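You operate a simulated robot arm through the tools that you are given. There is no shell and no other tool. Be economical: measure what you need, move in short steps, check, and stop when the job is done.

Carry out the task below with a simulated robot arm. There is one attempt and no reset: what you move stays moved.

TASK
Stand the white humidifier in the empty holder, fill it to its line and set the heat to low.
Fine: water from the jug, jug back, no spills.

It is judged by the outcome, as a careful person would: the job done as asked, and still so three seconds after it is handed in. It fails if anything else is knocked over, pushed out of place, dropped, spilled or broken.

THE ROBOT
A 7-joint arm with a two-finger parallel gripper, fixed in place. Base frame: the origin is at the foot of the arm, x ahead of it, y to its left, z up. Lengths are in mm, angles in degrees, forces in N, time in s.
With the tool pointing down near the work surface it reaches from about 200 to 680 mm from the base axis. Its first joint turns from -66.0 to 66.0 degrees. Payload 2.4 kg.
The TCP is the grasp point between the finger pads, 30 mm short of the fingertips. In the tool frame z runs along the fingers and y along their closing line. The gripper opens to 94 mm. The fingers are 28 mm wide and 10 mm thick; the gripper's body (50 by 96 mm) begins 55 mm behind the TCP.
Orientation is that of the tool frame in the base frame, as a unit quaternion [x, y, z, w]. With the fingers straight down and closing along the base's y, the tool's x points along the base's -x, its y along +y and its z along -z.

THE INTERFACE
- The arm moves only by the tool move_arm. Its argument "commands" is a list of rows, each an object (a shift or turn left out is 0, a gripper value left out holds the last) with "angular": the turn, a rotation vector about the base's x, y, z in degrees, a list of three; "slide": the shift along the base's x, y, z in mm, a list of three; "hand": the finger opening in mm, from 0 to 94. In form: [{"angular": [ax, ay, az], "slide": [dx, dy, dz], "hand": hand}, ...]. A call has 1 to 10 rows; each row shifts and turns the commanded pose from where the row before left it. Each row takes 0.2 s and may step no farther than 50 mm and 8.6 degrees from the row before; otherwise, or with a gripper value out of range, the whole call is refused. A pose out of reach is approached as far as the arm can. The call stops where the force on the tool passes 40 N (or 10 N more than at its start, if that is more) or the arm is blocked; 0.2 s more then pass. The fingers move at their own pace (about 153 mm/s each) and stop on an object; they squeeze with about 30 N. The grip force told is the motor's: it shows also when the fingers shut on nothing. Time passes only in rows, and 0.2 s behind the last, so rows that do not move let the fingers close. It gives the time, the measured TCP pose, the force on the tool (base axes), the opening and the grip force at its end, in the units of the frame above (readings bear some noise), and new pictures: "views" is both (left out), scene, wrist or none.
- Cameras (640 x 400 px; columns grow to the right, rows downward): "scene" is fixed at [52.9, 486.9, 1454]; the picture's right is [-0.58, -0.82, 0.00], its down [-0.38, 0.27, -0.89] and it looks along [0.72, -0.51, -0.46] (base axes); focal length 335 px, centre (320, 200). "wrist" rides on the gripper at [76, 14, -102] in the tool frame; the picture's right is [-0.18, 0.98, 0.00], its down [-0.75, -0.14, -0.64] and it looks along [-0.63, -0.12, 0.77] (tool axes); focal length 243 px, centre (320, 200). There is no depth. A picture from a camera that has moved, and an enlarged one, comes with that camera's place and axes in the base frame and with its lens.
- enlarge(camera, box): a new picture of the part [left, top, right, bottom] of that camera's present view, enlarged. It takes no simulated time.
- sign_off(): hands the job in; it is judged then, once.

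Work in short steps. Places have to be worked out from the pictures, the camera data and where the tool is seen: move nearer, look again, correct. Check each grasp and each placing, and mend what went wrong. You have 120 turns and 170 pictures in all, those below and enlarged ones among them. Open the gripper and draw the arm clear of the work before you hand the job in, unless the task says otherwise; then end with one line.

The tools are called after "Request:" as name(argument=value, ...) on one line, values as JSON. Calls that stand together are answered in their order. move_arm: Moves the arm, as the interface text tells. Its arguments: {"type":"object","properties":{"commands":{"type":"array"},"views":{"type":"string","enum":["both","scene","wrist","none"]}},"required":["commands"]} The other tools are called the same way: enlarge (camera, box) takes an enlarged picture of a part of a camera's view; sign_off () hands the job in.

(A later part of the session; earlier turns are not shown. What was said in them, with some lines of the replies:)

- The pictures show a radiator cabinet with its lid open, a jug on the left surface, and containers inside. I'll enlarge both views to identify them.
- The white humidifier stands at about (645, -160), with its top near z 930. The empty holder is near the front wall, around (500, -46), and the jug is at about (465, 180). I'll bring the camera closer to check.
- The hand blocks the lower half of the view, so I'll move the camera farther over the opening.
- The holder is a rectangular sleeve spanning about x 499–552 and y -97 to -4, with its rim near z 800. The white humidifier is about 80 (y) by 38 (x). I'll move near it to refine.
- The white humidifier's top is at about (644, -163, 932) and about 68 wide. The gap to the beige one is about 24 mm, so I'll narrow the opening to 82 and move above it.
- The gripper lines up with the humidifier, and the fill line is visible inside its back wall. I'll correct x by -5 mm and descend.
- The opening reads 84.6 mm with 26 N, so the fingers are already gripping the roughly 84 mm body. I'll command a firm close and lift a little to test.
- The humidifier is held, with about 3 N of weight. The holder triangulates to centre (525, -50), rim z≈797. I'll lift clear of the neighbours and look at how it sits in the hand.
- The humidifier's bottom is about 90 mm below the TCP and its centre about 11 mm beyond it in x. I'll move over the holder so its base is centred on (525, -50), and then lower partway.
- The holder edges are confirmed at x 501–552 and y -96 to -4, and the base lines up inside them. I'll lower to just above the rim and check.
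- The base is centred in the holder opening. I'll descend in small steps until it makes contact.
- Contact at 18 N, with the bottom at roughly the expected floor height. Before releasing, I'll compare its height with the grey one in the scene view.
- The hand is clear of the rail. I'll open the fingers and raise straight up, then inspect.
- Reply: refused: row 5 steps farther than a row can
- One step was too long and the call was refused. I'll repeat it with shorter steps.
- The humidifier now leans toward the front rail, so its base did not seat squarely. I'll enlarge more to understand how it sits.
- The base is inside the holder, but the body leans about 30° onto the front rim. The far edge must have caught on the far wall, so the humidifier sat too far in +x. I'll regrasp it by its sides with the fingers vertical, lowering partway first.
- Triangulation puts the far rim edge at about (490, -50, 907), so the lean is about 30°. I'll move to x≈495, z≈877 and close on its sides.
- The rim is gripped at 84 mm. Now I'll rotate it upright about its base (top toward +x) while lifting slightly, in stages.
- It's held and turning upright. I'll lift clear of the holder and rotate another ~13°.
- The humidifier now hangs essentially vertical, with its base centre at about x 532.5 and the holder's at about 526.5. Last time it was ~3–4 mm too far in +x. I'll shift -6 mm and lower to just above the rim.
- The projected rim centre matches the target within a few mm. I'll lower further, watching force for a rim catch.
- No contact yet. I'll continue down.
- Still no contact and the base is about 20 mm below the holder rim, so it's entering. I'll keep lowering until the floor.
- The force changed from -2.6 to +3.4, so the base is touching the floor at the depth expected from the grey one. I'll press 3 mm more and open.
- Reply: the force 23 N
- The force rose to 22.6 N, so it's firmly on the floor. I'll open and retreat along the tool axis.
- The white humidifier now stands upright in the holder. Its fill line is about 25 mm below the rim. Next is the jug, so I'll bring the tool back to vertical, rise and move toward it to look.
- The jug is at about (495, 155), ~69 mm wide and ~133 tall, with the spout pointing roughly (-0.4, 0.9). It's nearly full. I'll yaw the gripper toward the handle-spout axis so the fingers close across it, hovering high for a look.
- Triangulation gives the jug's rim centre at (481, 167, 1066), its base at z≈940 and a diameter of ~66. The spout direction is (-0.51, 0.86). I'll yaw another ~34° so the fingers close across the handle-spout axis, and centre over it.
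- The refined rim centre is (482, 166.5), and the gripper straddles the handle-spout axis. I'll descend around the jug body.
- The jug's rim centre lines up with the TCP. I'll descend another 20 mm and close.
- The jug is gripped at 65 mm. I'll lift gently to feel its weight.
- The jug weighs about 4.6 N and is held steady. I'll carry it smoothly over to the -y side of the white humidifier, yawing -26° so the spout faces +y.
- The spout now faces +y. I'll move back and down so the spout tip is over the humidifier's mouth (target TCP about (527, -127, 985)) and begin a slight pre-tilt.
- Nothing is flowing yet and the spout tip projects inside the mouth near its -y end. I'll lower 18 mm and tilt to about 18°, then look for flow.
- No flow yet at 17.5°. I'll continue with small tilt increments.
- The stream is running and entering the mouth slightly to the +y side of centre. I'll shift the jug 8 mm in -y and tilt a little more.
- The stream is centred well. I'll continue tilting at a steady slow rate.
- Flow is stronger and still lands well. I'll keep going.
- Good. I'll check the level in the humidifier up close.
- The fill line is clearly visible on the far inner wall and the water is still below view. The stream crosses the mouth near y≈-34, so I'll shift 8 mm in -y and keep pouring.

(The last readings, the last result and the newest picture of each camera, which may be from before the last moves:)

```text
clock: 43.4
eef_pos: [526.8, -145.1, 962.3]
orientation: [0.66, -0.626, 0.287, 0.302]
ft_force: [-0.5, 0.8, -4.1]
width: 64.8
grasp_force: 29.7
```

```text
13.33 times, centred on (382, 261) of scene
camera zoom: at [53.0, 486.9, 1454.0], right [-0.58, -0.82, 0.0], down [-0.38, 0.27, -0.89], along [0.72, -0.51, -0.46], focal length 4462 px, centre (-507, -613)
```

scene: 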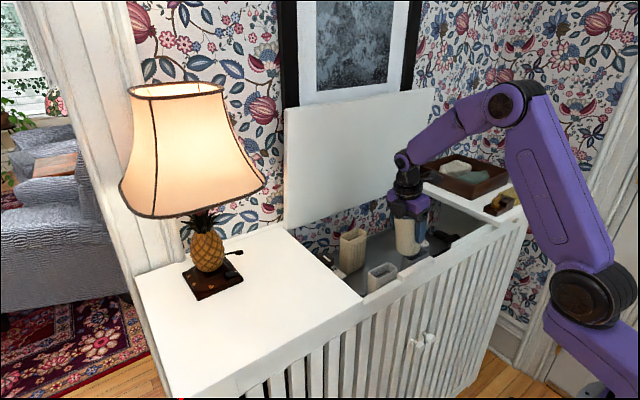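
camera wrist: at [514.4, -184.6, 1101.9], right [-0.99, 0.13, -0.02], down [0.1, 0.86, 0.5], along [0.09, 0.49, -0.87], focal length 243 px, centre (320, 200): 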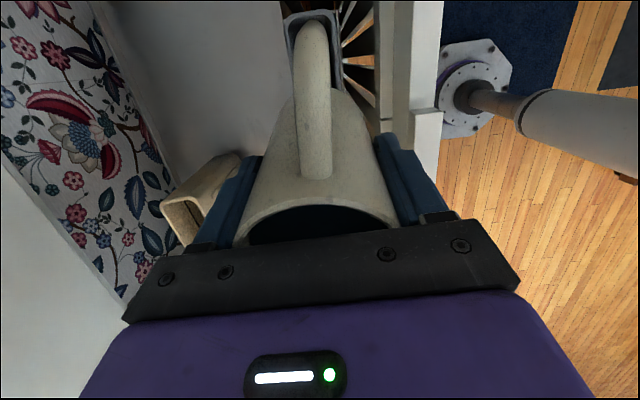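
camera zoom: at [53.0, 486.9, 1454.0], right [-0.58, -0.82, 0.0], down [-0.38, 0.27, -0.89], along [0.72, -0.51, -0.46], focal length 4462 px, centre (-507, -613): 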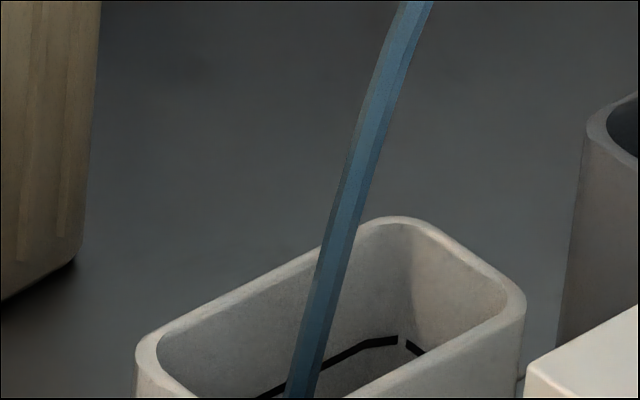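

The landing spot is now central. I'll keep going.

Request:
move_arm(commands=[{"angular": [-1.2, 0, 0]}, {"angular": [-1.2, 0, 0]}, {"angular": [-1.2, 0, 0]}, {"angular": [-1.2, 0, 0]}, {"angular": [-1.2, 0, 0]}], views="none")

Request:
enlarge(camera="scene", box=[358, 250, 406, 280])

```text
clock: 44.6
eef_pos: [526.1, -143.7, 962.7]
orientation: [0.644, -0.61, 0.319, 0.334]
ft_force: [0.4, 0.2, -3.3]
width: 64.9
grasp_force: 29.9
```

```text
13.33 times, centred on (382, 265) of scene
camera zoom: at [53.0, 486.9, 1454.0], right [-0.58, -0.82, 0.0], down [-0.38, 0.27, -0.89], along [0.72, -0.51, -0.46], focal length 4462 px, centre (-507, -667)
```

zoom: 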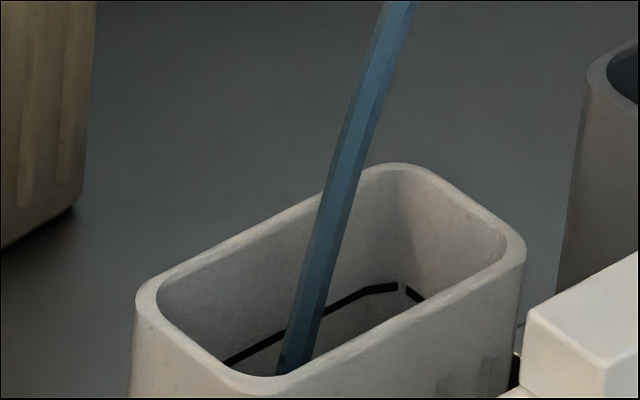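

No water surface is visible yet. I'll continue.

Request:
move_arm(commands=[{"angular": [-1.2, 0, 0]}, {"angular": [-1.2, 0, 0]}, {"angular": [-1.2, 0, 0]}, {"angular": [-1.2, 0, 0]}], views="none")

Request:
enlarge(camera="scene", box=[358, 250, 406, 280])

```text
clock: 45.6
eef_pos: [528.2, -144.0, 964.0]
orientation: [0.629, -0.596, 0.345, 0.362]
ft_force: [0.8, -0.1, -3.2]
width: 64.8
grasp_force: 30.2
```

```text
13.33 times, centred on (382, 265) of scene
camera zoom: at [53.0, 486.9, 1454.0], right [-0.58, -0.82, 0.0], down [-0.38, 0.27, -0.89], along [0.72, -0.51, -0.46], focal length 4462 px, centre (-507, -667)
```

zoom: 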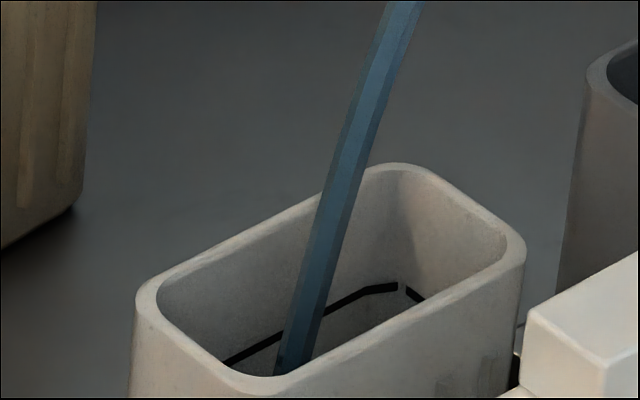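

Request:
move_arm(commands=[{"angular": [-1.2, 0, 0]}, {"angular": [-1.2, 0, 0]}, {"angular": [-1.2, 0, 0]}], views="none")

Request:
enlarge(camera="scene", box=[358, 250, 406, 280])

```text
clock: 46.4
eef_pos: [526.2, -144.9, 962.2]
orientation: [0.616, -0.585, 0.363, 0.382]
ft_force: [-0.2, 0.0, -2.2]
width: 65.1
grasp_force: 30.2
```

```text
13.33 times, centred on (382, 265) of scene
camera zoom: at [53.0, 486.9, 1454.0], right [-0.58, -0.82, 0.0], down [-0.38, 0.27, -0.89], along [0.72, -0.51, -0.46], focal length 4462 px, centre (-507, -667)
```

zoom: 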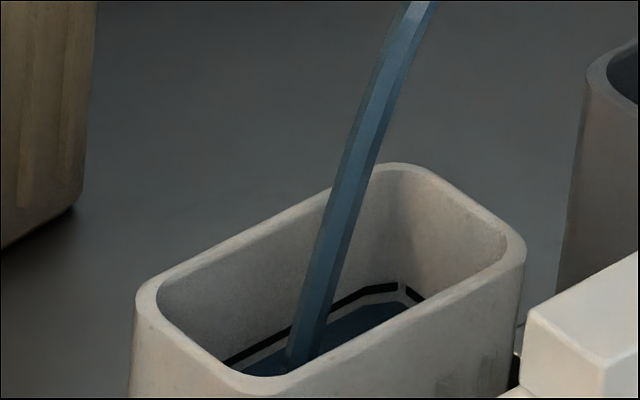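

The water has appeared ~3 mm below the line. I'll tilt back quickly now to cut the flow, shifting +y a little so the final dribble stays over the mouth.

Request:
move_arm(commands=[{"slide": [0, 6, 0], "angular": [7, 0, 0]}, {"slide": [0, 4, 0], "angular": [4, 0, 0]}, {}], views="none")

Request:
enlarge(camera="scene", box=[358, 250, 406, 280])

```text
clock: 47.2
eef_pos: [525.4, -134.0, 962.7]
orientation: [0.651, -0.617, 0.304, 0.32]
ft_force: [-0.5, -0.2, -2.5]
width: 64.7
grasp_force: 29.9
```

```text
13.33 times, centred on (382, 265) of scene
camera zoom: at [53.0, 486.9, 1454.0], right [-0.58, -0.82, 0.0], down [-0.38, 0.27, -0.89], along [0.72, -0.51, -0.46], focal length 4462 px, centre (-507, -667)
```

zoom: 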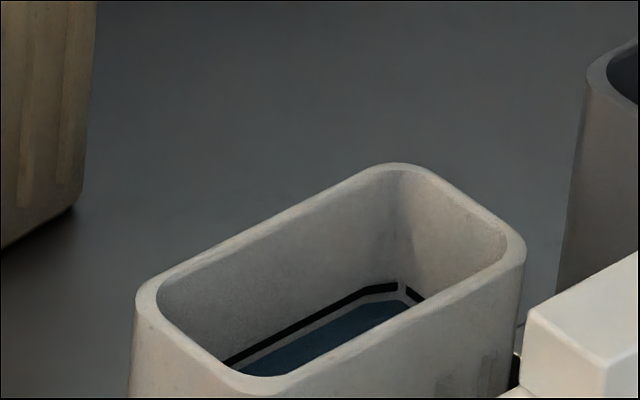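

Flow has stopped, no drips, and the level is ~2.5 mm below the line. I'll add a small dribble by tilting forward slowly.

Request:
move_arm(commands=[{"slide": [0, -3, 0], "angular": [-4, 0, 0]}, {"angular": [-3, 0, 0]}, {"angular": [-1, 0, 0]}], views="none")

Request:
enlarge(camera="scene", box=[358, 250, 406, 280])

```text
clock: 48.0
eef_pos: [527.1, -138.3, 961.7]
orientation: [0.627, -0.594, 0.347, 0.365]
ft_force: [-0.2, -0.9, -2.8]
width: 65.0
grasp_force: 29.9
```

```text
13.33 times, centred on (382, 265) of scene
camera zoom: at [53.0, 486.9, 1454.0], right [-0.58, -0.82, 0.0], down [-0.38, 0.27, -0.89], along [0.72, -0.51, -0.46], focal length 4462 px, centre (-507, -667)
```

zoom: 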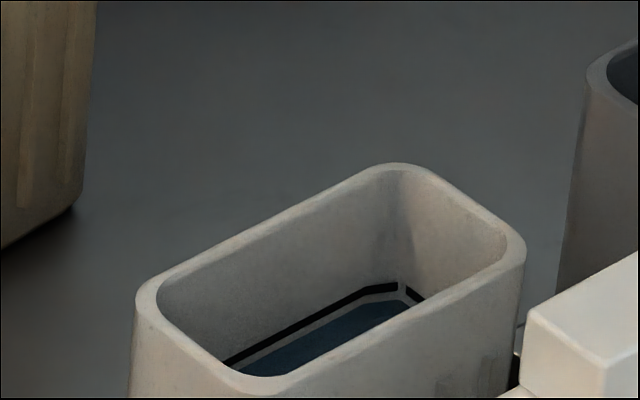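

Nothing flowed at 60.5°. I'll add 1° per row with a pause to catch the onset.

Request:
move_arm(commands=[{"angular": [-1, 0, 0]}, {"angular": [-1, 0, 0]}, {}], views="none")

Request:
enlarge(camera="scene", box=[358, 250, 406, 280])

```text
clock: 48.8
eef_pos: [527.6, -136.8, 962.7]
orientation: [0.62, -0.588, 0.358, 0.377]
ft_force: [0.1, 0.8, -1.8]
width: 65.0
grasp_force: 30.0
```

```text
13.33 times, centred on (382, 265) of scene
camera zoom: at [53.0, 486.9, 1454.0], right [-0.58, -0.82, 0.0], down [-0.38, 0.27, -0.89], along [0.72, -0.51, -0.46], focal length 4462 px, centre (-507, -667)
```

zoom: 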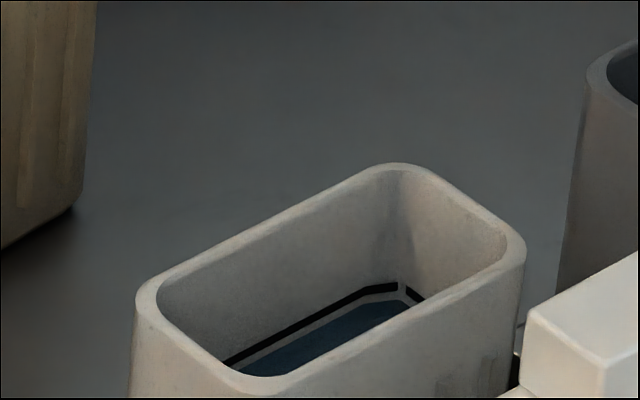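

Request:
move_arm(commands=[{"angular": [-1, 0, 0]}, {"angular": [-1, 0, 0]}], views="none")

Request:
enlarge(camera="scene", box=[358, 250, 406, 280])

```text
clock: 49.4
eef_pos: [526.7, -137.4, 962.5]
orientation: [0.613, -0.582, 0.368, 0.387]
ft_force: [-0.1, -0.2, -2.2]
width: 64.9
grasp_force: 30.0
```

```text
13.33 times, centred on (382, 265) of scene
camera zoom: at [53.0, 486.9, 1454.0], right [-0.58, -0.82, 0.0], down [-0.38, 0.27, -0.89], along [0.72, -0.51, -0.46], focal length 4462 px, centre (-507, -667)
```

zoom: 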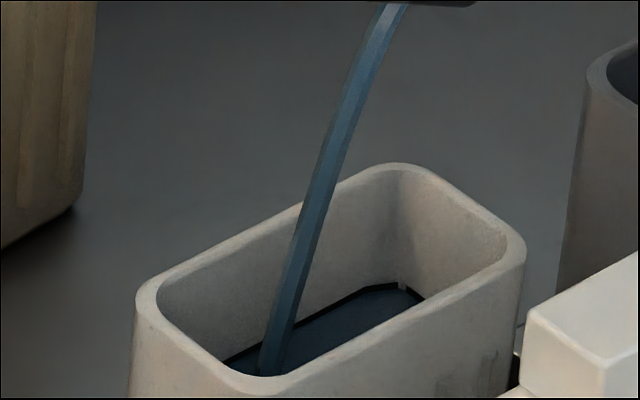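

The water is right at the line now, so I'll cut the flow immediately.

Request:
move_arm(commands=[{"angular": [8, 0, 0]}, {"angular": [6, 0, 0]}, {"angular": [4, 0, 0]}], views="none")

Request:
enlarge(camera="scene", box=[358, 250, 406, 280])

```text
clock: 50.2
eef_pos: [528.0, -136.5, 962.0]
orientation: [0.667, -0.632, 0.271, 0.286]
ft_force: [0.2, 0.4, -2.4]
width: 64.9
grasp_force: 29.8
```

```text
13.33 times, centred on (382, 265) of scene
camera zoom: at [53.0, 486.9, 1454.0], right [-0.58, -0.82, 0.0], down [-0.38, 0.27, -0.89], along [0.72, -0.51, -0.46], focal length 4462 px, centre (-507, -667)
```

zoom: 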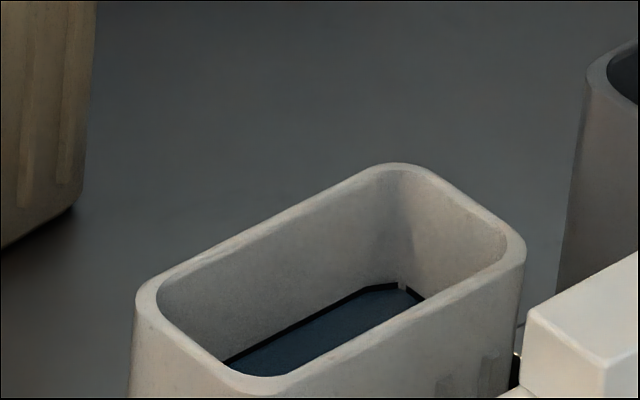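

The level sits exactly at the line with no drips. I'll raise the jug and bring it back upright (46.4°).

Request:
move_arm(commands=[{"slide": [0, 0, 12], "angular": [5, 0, 0]}, {"slide": [0, 0, 16], "angular": [6, 0, 0]}, {"slide": [0, 0, 18], "angular": [6, 0, 0]}, {"slide": [0, 0, 18], "angular": [6, 0, 0]}, {"slide": [0, 0, 18], "angular": [6, 0, 0]}, {"slide": [0, 0, 14], "angular": [6, 0, 0]}, {"slide": [0, 0, 10], "angular": [6, 0, 0]}, {"slide": [0, 0, 6], "angular": [4, 0, 0]}, {"slide": [0, 0, 3], "angular": [1.4, 0, 0]}], views="scene")

```text
clock: 52.2
eef_pos: [526.4, -138.9, 1079.2]
orientation: [0.725, -0.689, -0.001, 0.0]
ft_force: [0.0, -0.5, -1.1]
width: 64.8
grasp_force: 30.1
```

scene: 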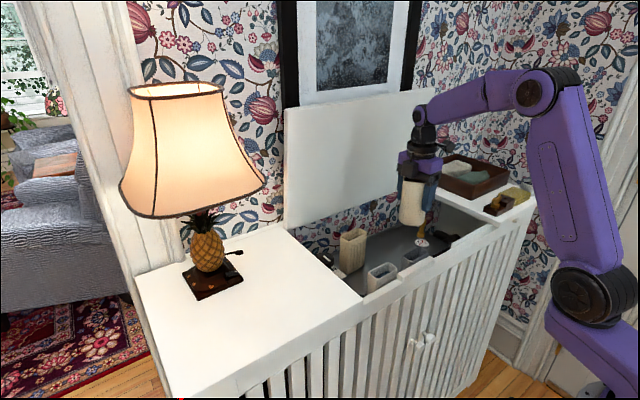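

The jug is upright again. I'll carry it back to its original spot, TCP (482.5, 166.6), yawing +26°.

Request:
move_arm(commands=[{"slide": [-1, 8, 0]}, {"slide": [-2, 18, 0]}, {"slide": [-4, 28, 0]}, {"slide": [-5, 32, 0], "angular": [0, 0, 2]}, {"slide": [-5, 34, 0], "angular": [0, 0, 4]}, {"slide": [-5, 34, 0], "angular": [0, 0, 5]}, {"slide": [-5, 34, 0], "angular": [0, 0, 5]}, {"slide": [-5, 34, 0], "angular": [0, 0, 5]}, {"slide": [-5, 32, 0], "angular": [0, 0, 3]}, {"slide": [-4, 26, 0], "angular": [0, 0, 2]}], views="none")

Request:
move_arm(commands=[{"slide": [-2, 15, 0]}, {"slide": [-1, 8, 0]}, {"slide": [0, 2, -5]}, {"slide": [0, 0, -12]}, {"slide": [0, 0, -12]}, {"slide": [0, 0, -10]}])

Request:
enlarge(camera="scene", box=[260, 160, 420, 320])

```text
clock: 54.4
eef_pos: [485.1, 143.5, 1077.8]
orientation: [0.862, -0.508, 0.001, 0.0]
ft_force: [-0.2, -0.8, -1.6]
width: 64.7
grasp_force: 29.5
```

```text
clock: 55.8
eef_pos: [482.9, 168.1, 1038.0]
orientation: [0.862, -0.508, 0.001, 0.0]
ft_force: [-0.5, 0.0, -2.0]
width: 64.9
grasp_force: 29.9
camera wrist: at [506.9, 95.6, 1140.7], right [-0.95, -0.32, 0.0], down [-0.24, 0.73, 0.64], along [-0.2, 0.61, -0.77], focal length 243 px, centre (320, 200)
```

scene: 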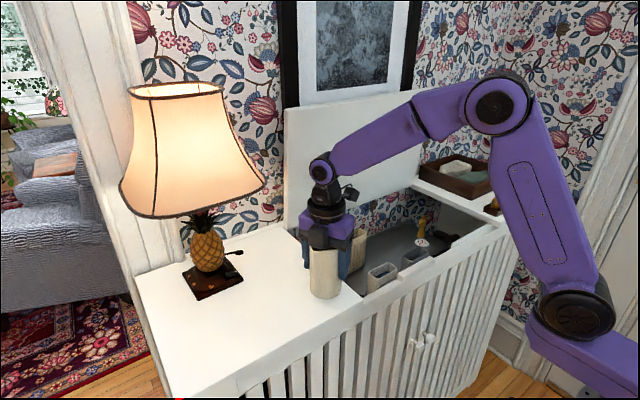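
wrist: 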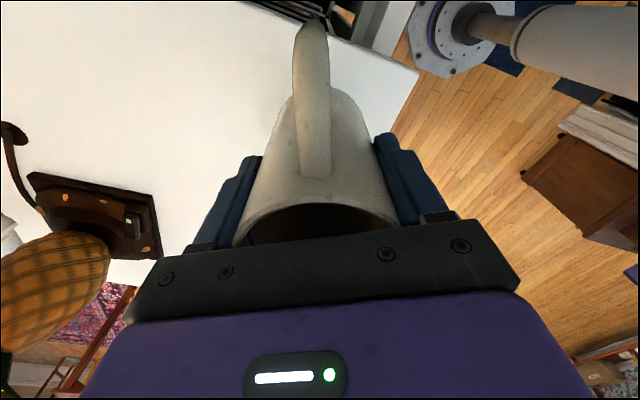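

```text
2.50 times, centred on (340, 240) of scene
camera zoom: at [53.0, 487.0, 1454.0], right [-0.58, -0.82, 0.0], down [-0.38, 0.27, -0.89], along [0.72, -0.51, -0.46], focal length 836 px, centre (270, 100)
```

zoom: 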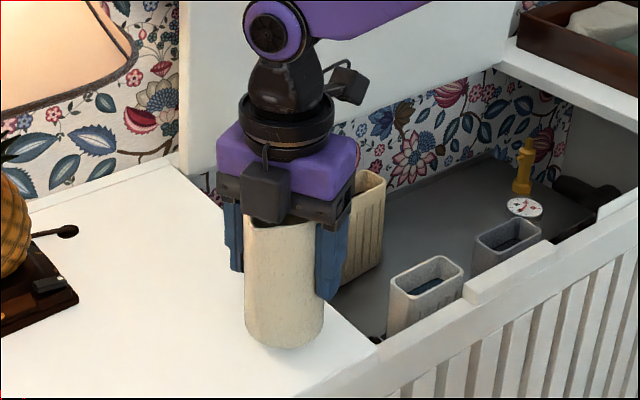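

The jug is over its original spot, ~15 mm up. I'll lower gently to contact.

Request:
move_arm(commands=[{"slide": [0, -1, -5]}, {"slide": [0, 0, -4]}, {"slide": [0, 0, -3]}, {"slide": [0, 0, -2]}], views="none")

```text
clock: 56.8
eef_pos: [482.1, 167.1, 1024.5]
orientation: [0.862, -0.507, 0.001, 0.0]
ft_force: [-0.8, -0.3, 9.5]
width: 64.7
grasp_force: 30.2
```

Contact (+9.5 N at the original height). I'll open and rise straight up.

Request:
move_arm(commands=[{"hand": 75}, {"hand": 94}, {"hand": 94}, {"slide": [0, 0, 15]}, {"slide": [0, 0, 30]}, {"slide": [0, 0, 40]}, {"slide": [0, 0, 40]}])

Request:
enlarge(camera="scene", box=[260, 160, 420, 320])

```text
clock: 58.4
eef_pos: [483.5, 165.5, 1149.6]
orientation: [0.862, -0.508, 0.001, 0.001]
ft_force: [-0.6, -0.2, -0.7]
width: 94.1
grasp_force: 0.0
camera wrist: at [506.3, 91.7, 1251.3], right [-0.95, -0.32, 0.0], down [-0.24, 0.73, 0.64], along [-0.2, 0.61, -0.77], focal length 243 px, centre (320, 200)
```

scene: 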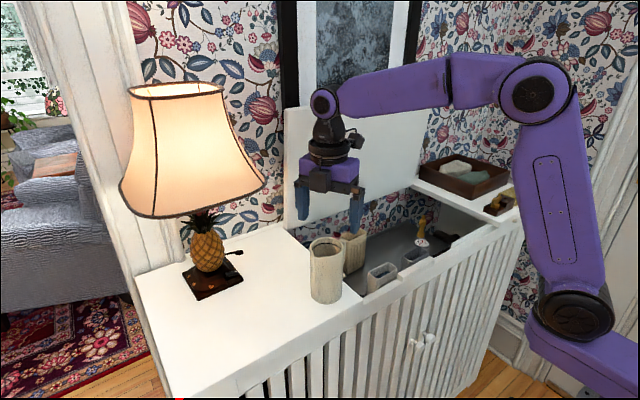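
wrist: 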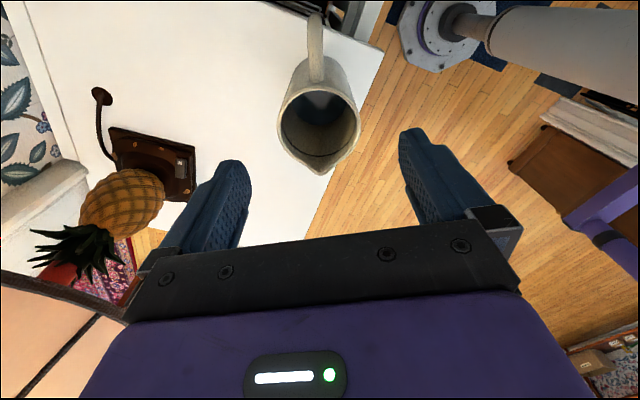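

```text
2.50 times, centred on (340, 240) of scene
camera zoom: at [52.9, 486.9, 1454.0], right [-0.58, -0.82, 0.0], down [-0.38, 0.27, -0.89], along [0.72, -0.51, -0.46], focal length 836 px, centre (270, 100)
```

zoom: 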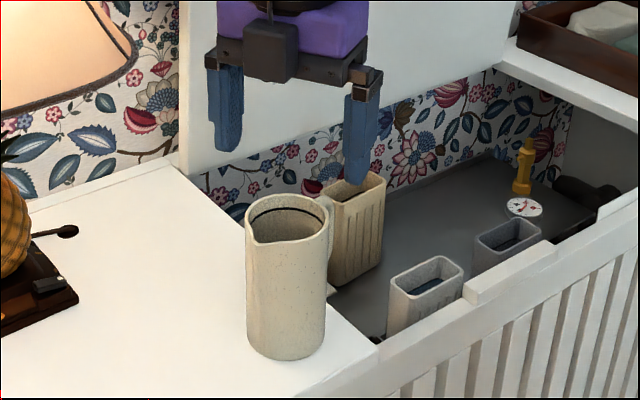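

The jug is back in place. The heat knob is at about (629, 62, 900): SHUT faces -x, LOW faces -y, so it needs +90° about z. I'll yaw to about 42° and move over it for a closer look.

Request:
move_arm(commands=[{"slide": [10, -12, 0], "angular": [0, 0, -8.5]}, {"slide": [13, -13, 0], "angular": [0, 0, -8.5]}, {"slide": [13, -13, 0], "angular": [0, 0, -8.5]}, {"slide": [13, -13, 0], "angular": [0, 0, -8.5]}, {"slide": [13, -13, -5], "angular": [0, 0, -8.5]}, {"slide": [13, -13, -10], "angular": [0, 0, -8.5]}, {"slide": [13, -13, -10], "angular": [0, 0, -8.5]}, {"slide": [13, -13, -15], "angular": [0, 0, -8.5]}, {"slide": [10, -10, -15], "angular": [0, 0, -8.5]}])

Request:
enlarge(camera="wrist", box=[160, 20, 480, 220])

```text
clock: 60.4
eef_pos: [593.1, 52.5, 1094.2]
orientation: [-0.36, 0.933, 0.0, -0.001]
ft_force: [-0.8, -0.3, 0.3]
width: 93.9
grasp_force: 0.0
camera wrist: at [527.0, 11.6, 1196.8], right [-0.53, 0.85, 0.0], down [0.65, 0.4, 0.64], along [0.55, 0.34, -0.77], focal length 243 px, centre (320, 200)
```

scene: 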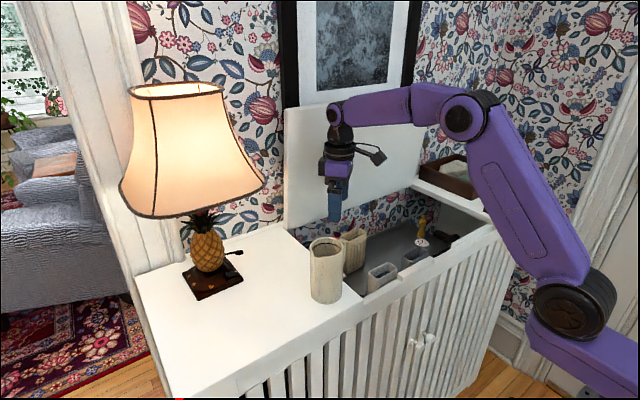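
wrist: 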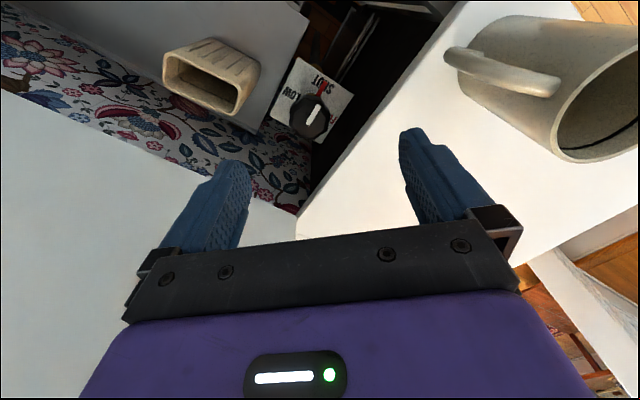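

```text
2.00 times, centred on (320, 120) of wrist
camera zoom: at [527.0, 11.6, 1196.8], right [-0.53, 0.85, 0.0], down [0.65, 0.4, 0.64], along [0.55, 0.34, -0.77], focal length 485 px, centre (320, 360)
```

zoom: 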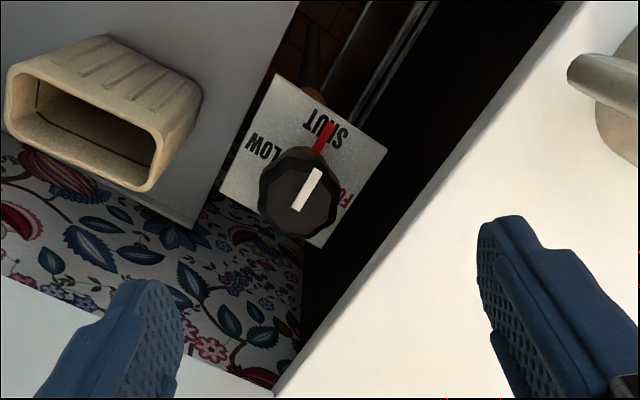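

The knob top is at (629, 62.4, 899.5), ~52 mm across, with the plate at about z 860. The panel edge is at y≈108, so I'll narrow the opening to 64, yaw to 50° and approach above it.

Request:
move_arm(commands=[{"slide": [12, 4, -20], "angular": [0, 0, 4], "hand": 64}, {"slide": [12, 4, -30], "angular": [0, 0, 4], "hand": 64}, {"slide": [12, 2, -35]}, {"slide": [0, 0, -35]}, {}])

Request:
enlarge(camera="wrist", box=[160, 40, 480, 240])

```text
clock: 61.6
eef_pos: [628.0, 63.8, 976.0]
orientation: [-0.427, 0.904, -0.001, 0.0]
ft_force: [0.3, 0.6, -0.1]
width: 63.8
grasp_force: 0.1
camera wrist: at [567.9, 14.8, 1077.5], right [-0.64, 0.77, 0.0], down [0.59, 0.49, 0.64], along [0.49, 0.41, -0.77], focal length 243 px, centre (320, 200)
```

scene: 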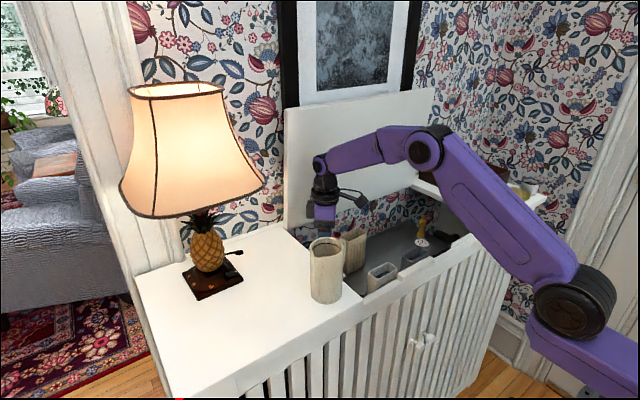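
wrist: 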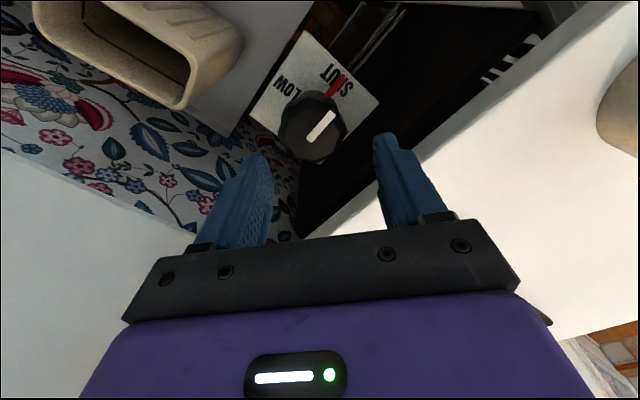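

```text
2.00 times, centred on (320, 140) of wrist
camera zoom: at [567.9, 14.8, 1077.5], right [-0.64, 0.77, 0.0], down [0.59, 0.49, 0.64], along [0.49, 0.41, -0.77], focal length 485 px, centre (320, 320)
```

zoom: 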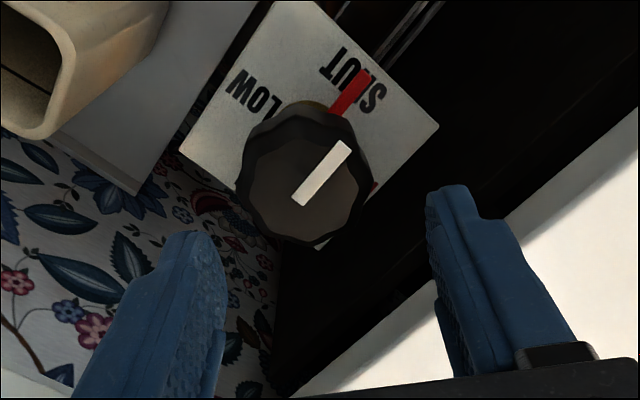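

The knob centre refines to (631, 62.5). I'll descend to z≈902, so the fingertips stop about 12 mm above the plate.

Request:
move_arm(commands=[{"slide": [2, -1, -20]}, {"slide": [0, 0, -20]}, {"slide": [0, 0, -18]}, {"slide": [0, 0, -15]}], views="wrist")

Request:
enlarge(camera="wrist", box=[200, 80, 440, 240])

```text
clock: 62.6
eef_pos: [630.2, 62.9, 902.0]
orientation: [-0.426, 0.905, 0.0, -0.001]
ft_force: [0.1, -0.8, 0.5]
width: 64.1
grasp_force: 0.2
camera wrist: at [570.0, 13.1, 1004.0], right [-0.64, 0.77, 0.0], down [0.59, 0.49, 0.64], along [0.49, 0.41, -0.77], focal length 243 px, centre (320, 200)
```

wrist: 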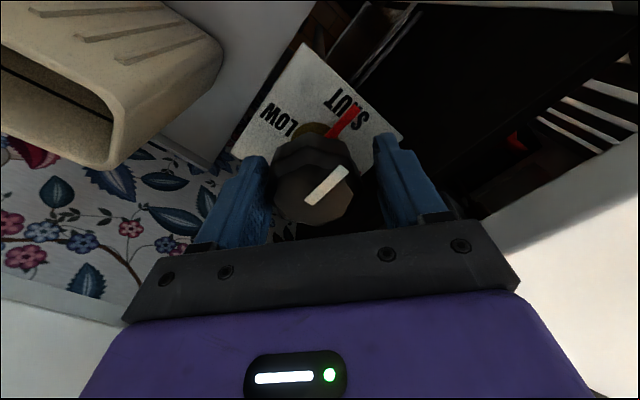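

```text
2.50 times, centred on (320, 160) of wrist
camera zoom: at [570.0, 13.1, 1004.0], right [-0.64, 0.77, 0.0], down [0.59, 0.49, 0.64], along [0.49, 0.41, -0.77], focal length 606 px, centre (320, 300)
```

zoom: 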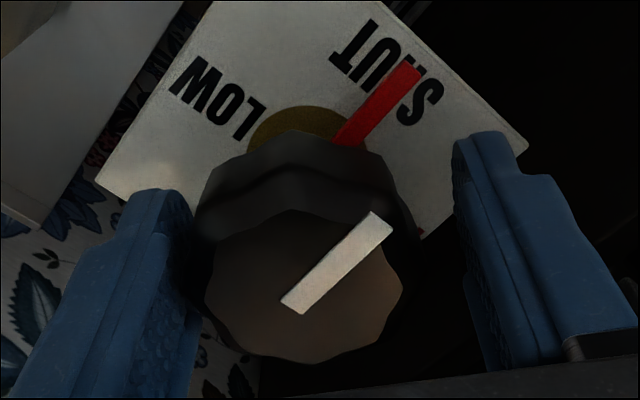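

The knob sits between the fingers, ~3 mm off centre. I'll shift slightly and close.

Request:
move_arm(commands=[{"slide": [2, -2, 0]}, {"hand": 40}, {"hand": 40}], views="wrist")

```text
clock: 63.4
eef_pos: [633.0, 60.4, 901.5]
orientation: [-0.426, 0.905, -0.001, 0.001]
ft_force: [7.9, -0.9, -5.1]
width: 52.2
grasp_force: 44.6
camera wrist: at [573.5, 11.1, 1003.9], right [-0.64, 0.77, 0.0], down [0.59, 0.49, 0.64], along [0.49, 0.41, -0.77], focal length 243 px, centre (320, 200)
```

wrist: 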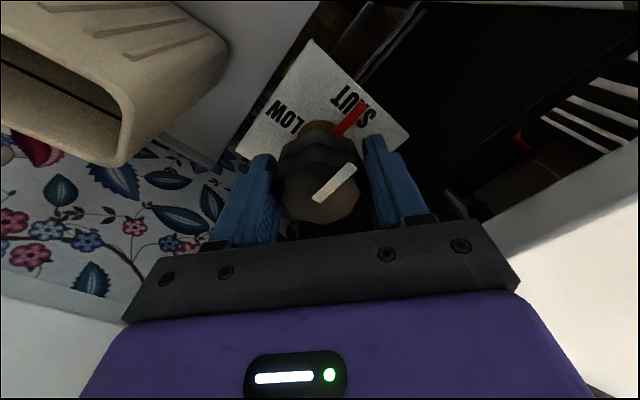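

The knob is gripped at 52 mm. I'll turn +42° first and check that the pointer follows.

Request:
move_arm(commands=[{"slide": [-1, 1, 0]}, {"angular": [0, 0, 6]}, {"angular": [0, 0, 7]}, {"angular": [0, 0, 7]}, {"angular": [0, 0, 7]}, {"angular": [0, 0, 7]}, {"angular": [0, 0, 7]}], views="wrist")

```text
clock: 65.0
eef_pos: [635.1, 62.4, 902.7]
orientation: [0.717, -0.697, 0.002, -0.004]
ft_force: [19.9, -0.5, 2.3]
width: 51.3
grasp_force: 45.0
camera wrist: at [621.3, -15.1, 1003.9], right [-0.99, 0.16, -0.01], down [0.11, 0.76, 0.64], along [0.11, 0.63, -0.77], focal length 243 px, centre (320, 200)
```

wrist: 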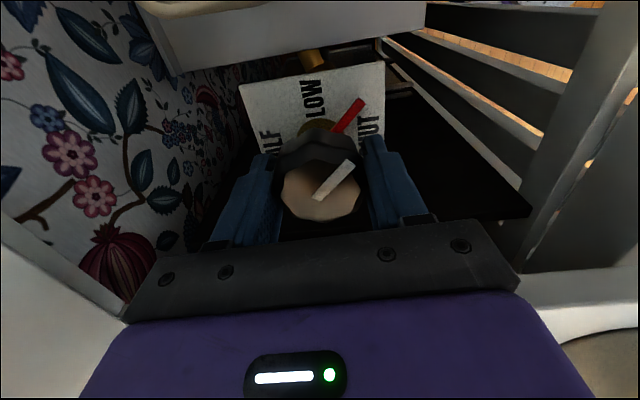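

The pointer follows and is about midway. There's a 20 N side force in +x, so I'll recentre +3 mm in x and keep turning.

Request:
move_arm(commands=[{"slide": [3, 0, 0]}, {"angular": [0, 0, 7]}, {"angular": [0, 0, 7]}, {"angular": [0, 0, 7]}, {"angular": [0, 0, 7]}], views="wrist")

```text
clock: 66.2
eef_pos: [634.1, 62.2, 902.8]
orientation: [0.865, -0.502, -0.001, 0.001]
ft_force: [-13.2, 2.7, 28.0]
width: 51.1
grasp_force: 44.5
camera wrist: at [659.7, -11.5, 1004.3], right [-0.95, -0.33, 0.0], down [-0.25, 0.73, 0.64], along [-0.21, 0.61, -0.77], focal length 243 px, centre (320, 200)
```

wrist: 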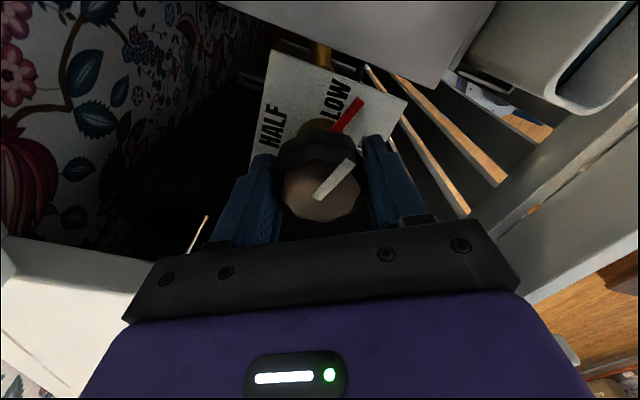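

The pointer is near LOW, but there's a 28 N vertical force. I'll check the scene for contact before turning further.

Request:
enlarge(camera="scene", box=[270, 140, 430, 290])

Request:
enlarge(camera="wrist", box=[200, 40, 440, 190])

```text
2.67 times, centred on (350, 215) of scene
camera zoom: at [52.0, 487.0, 1454.0], right [-0.58, -0.82, 0.0], down [-0.38, 0.27, -0.89], along [0.72, -0.51, -0.46], focal length 892 px, centre (240, 160)
```

zoom: 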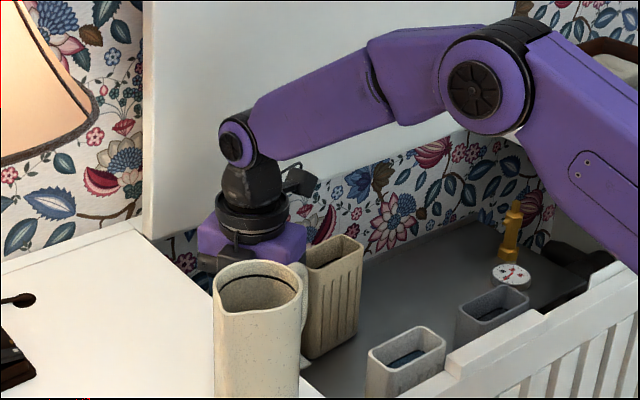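

```text
2.67 times, centred on (320, 115) of wrist
camera zoom: at [659.7, -11.5, 1004.3], right [-0.95, -0.33, 0.0], down [-0.25, 0.73, 0.64], along [-0.21, 0.61, -0.77], focal length 647 px, centre (320, 427)
```

zoom: 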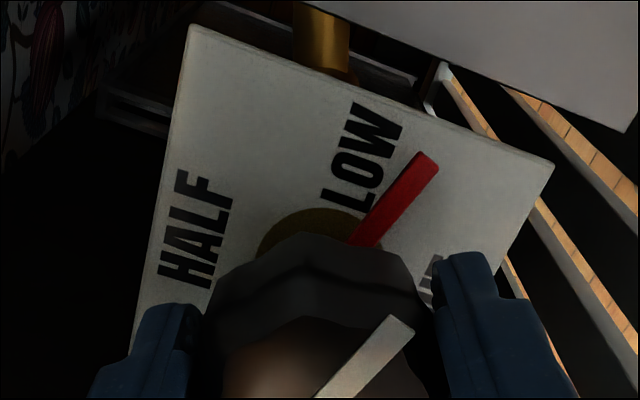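

Nothing is touching and the pointer needs ~18–20° more. The side force is grip stress, so I'll open slightly, re-close and finish the turn.

Request:
move_arm(commands=[{"hand": 60}, {"slide": [-1, 0, 1]}, {"hand": 40}, {"hand": 40}, {"angular": [0, 0, 6]}, {"angular": [0, 0, 6]}, {"angular": [0, 0, 5]}], views="none")

Request:
enlarge(camera="wrist", box=[200, 40, 440, 190])

```text
clock: 67.8
eef_pos: [635.0, 62.2, 900.9]
orientation: [0.929, -0.37, 0.0, 0.0]
ft_force: [8.9, 4.6, -16.7]
width: 50.9
grasp_force: 44.7
```

```text
2.67 times, centred on (320, 115) of wrist
camera zoom: at [679.9, -1.0, 1003.1], right [-0.81, -0.59, 0.0], down [-0.45, 0.62, 0.64], along [-0.38, 0.52, -0.77], focal length 647 px, centre (320, 427)
```

zoom: 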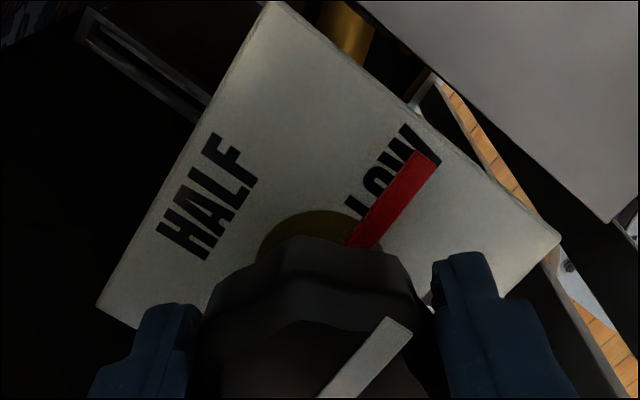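

The pointer is parallel to the LOW label, within ~2–3° of the -y axis. I'll add 2.5°, release and rise.

Request:
move_arm(commands=[{"angular": [0, 0, 2.5]}, {}, {"hand": 62}, {"hand": 62}, {"slide": [0, 0, 20]}, {"slide": [0, 0, 30]}, {"slide": [0, 0, 40]}, {"slide": [-15, -15, 40]}, {"slide": [-15, -15, 30]}])

Request:
enlarge(camera="wrist", box=[200, 40, 440, 190])

```text
clock: 69.8
eef_pos: [603.7, 30.1, 1062.1]
orientation: [0.937, -0.35, 0.001, 0.001]
ft_force: [0.0, -0.3, 0.2]
width: 61.8
grasp_force: 0.1
camera wrist: at [650.2, -30.9, 1164.2], right [-0.78, -0.62, 0.0], down [-0.48, 0.6, 0.64], along [-0.4, 0.5, -0.77], focal length 243 px, centre (320, 200)
```

scene: 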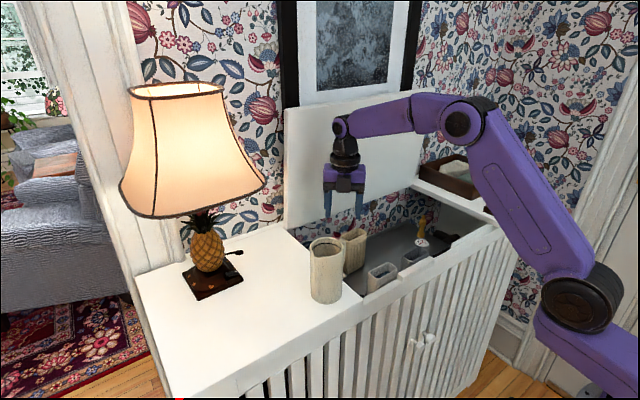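
wrist: 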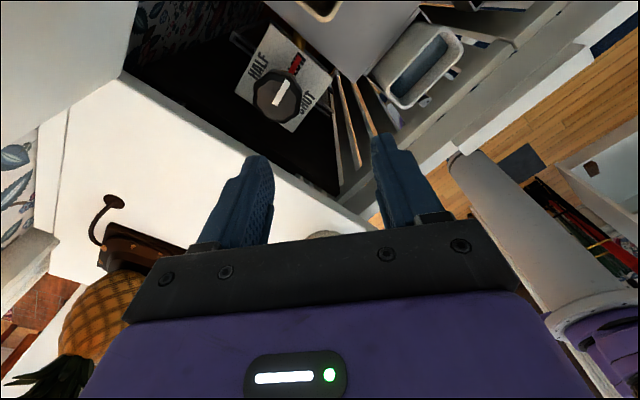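

```text
2.67 times, centred on (320, 115) of wrist
camera zoom: at [650.2, -30.9, 1164.2], right [-0.78, -0.62, 0.0], down [-0.48, 0.6, 0.64], along [-0.4, 0.5, -0.77], focal length 647 px, centre (320, 427)
```

zoom: 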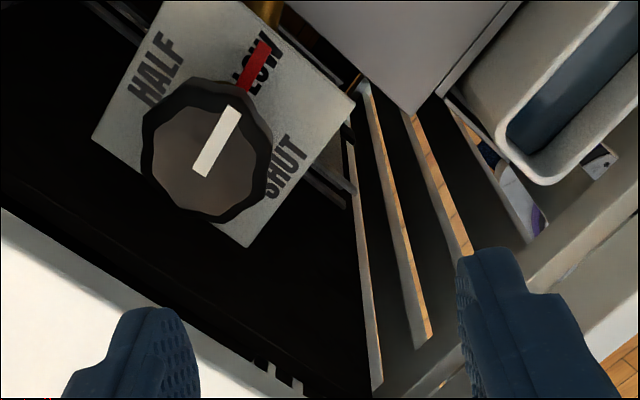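

The pointer sits squarely on LOW. I'll draw the arm up and back, open the gripper, and make a final check of the humidifier, jug and knob.

Request:
move_arm(commands=[{"slide": [-20, -8, 35], "hand": 94}, {"slide": [-25, -8, 35]}, {"slide": [-25, -8, 35]}, {"slide": [-25, -8, 30]}, {"slide": [-25, -5, 10]}])

Request:
enlarge(camera="scene", box=[280, 210, 440, 310])

Request:
enlarge(camera="scene", box=[358, 250, 406, 280])

```text
clock: 71.0
eef_pos: [488.0, -3.9, 1207.6]
orientation: [0.937, -0.351, 0.001, 0.0]
ft_force: [-0.4, -0.4, 0.3]
width: 93.9
grasp_force: 0.0
camera wrist: at [535.3, -64.6, 1309.0], right [-0.78, -0.62, 0.0], down [-0.48, 0.6, 0.64], along [-0.4, 0.5, -0.77], focal length 243 px, centre (320, 200)
```

scene: 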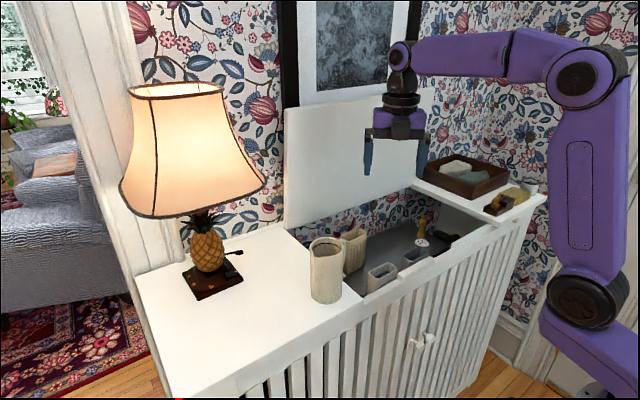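
wrist: 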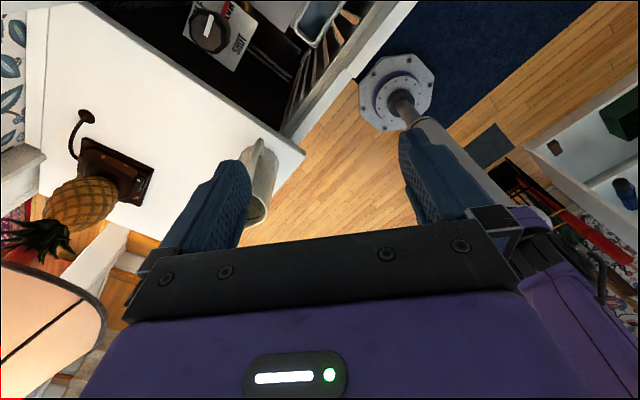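

```text
4.00 times, centred on (360, 260) of scene
camera zoom: at [52.9, 486.9, 1454.0], right [-0.58, -0.82, 0.0], down [-0.38, 0.27, -0.89], along [0.72, -0.51, -0.46], focal length 1338 px, centre (160, -40)
```

zoom: 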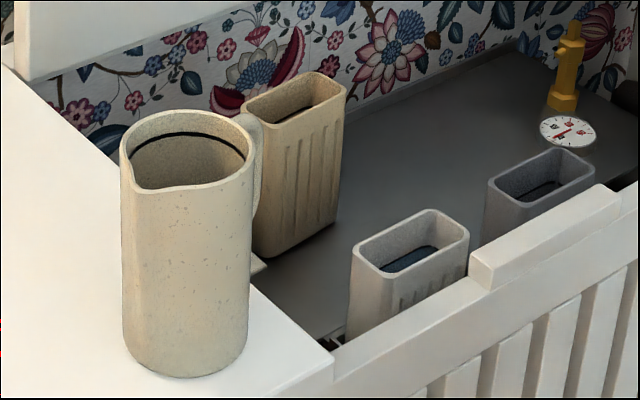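

```text
13.33 times, centred on (382, 265) of scene
camera zoom: at [52.9, 486.9, 1454.0], right [-0.58, -0.82, 0.0], down [-0.38, 0.27, -0.89], along [0.72, -0.51, -0.46], focal length 4462 px, centre (-507, -667)
```

zoom: 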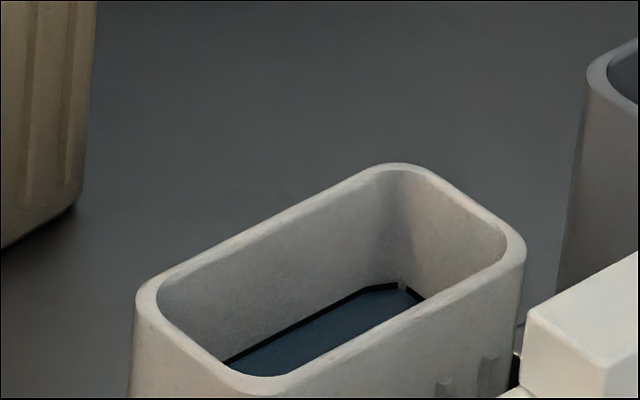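

The humidifier stands in the holder with its water at the line, the jug is back in place, the knob is on LOW, nothing is spilled, and the arm is clear. I'm handing the job in.

Request:
sign_off()

```text
The job is handed in.
```

The white humidifier is standing in the holder, filled to its line from the jug, the jug is back in its place with nothing spilled, and the heat is set to LOW; on the first try the humidifier leaned against the holder's front edge, so I picked it up again and reseated it before filling.
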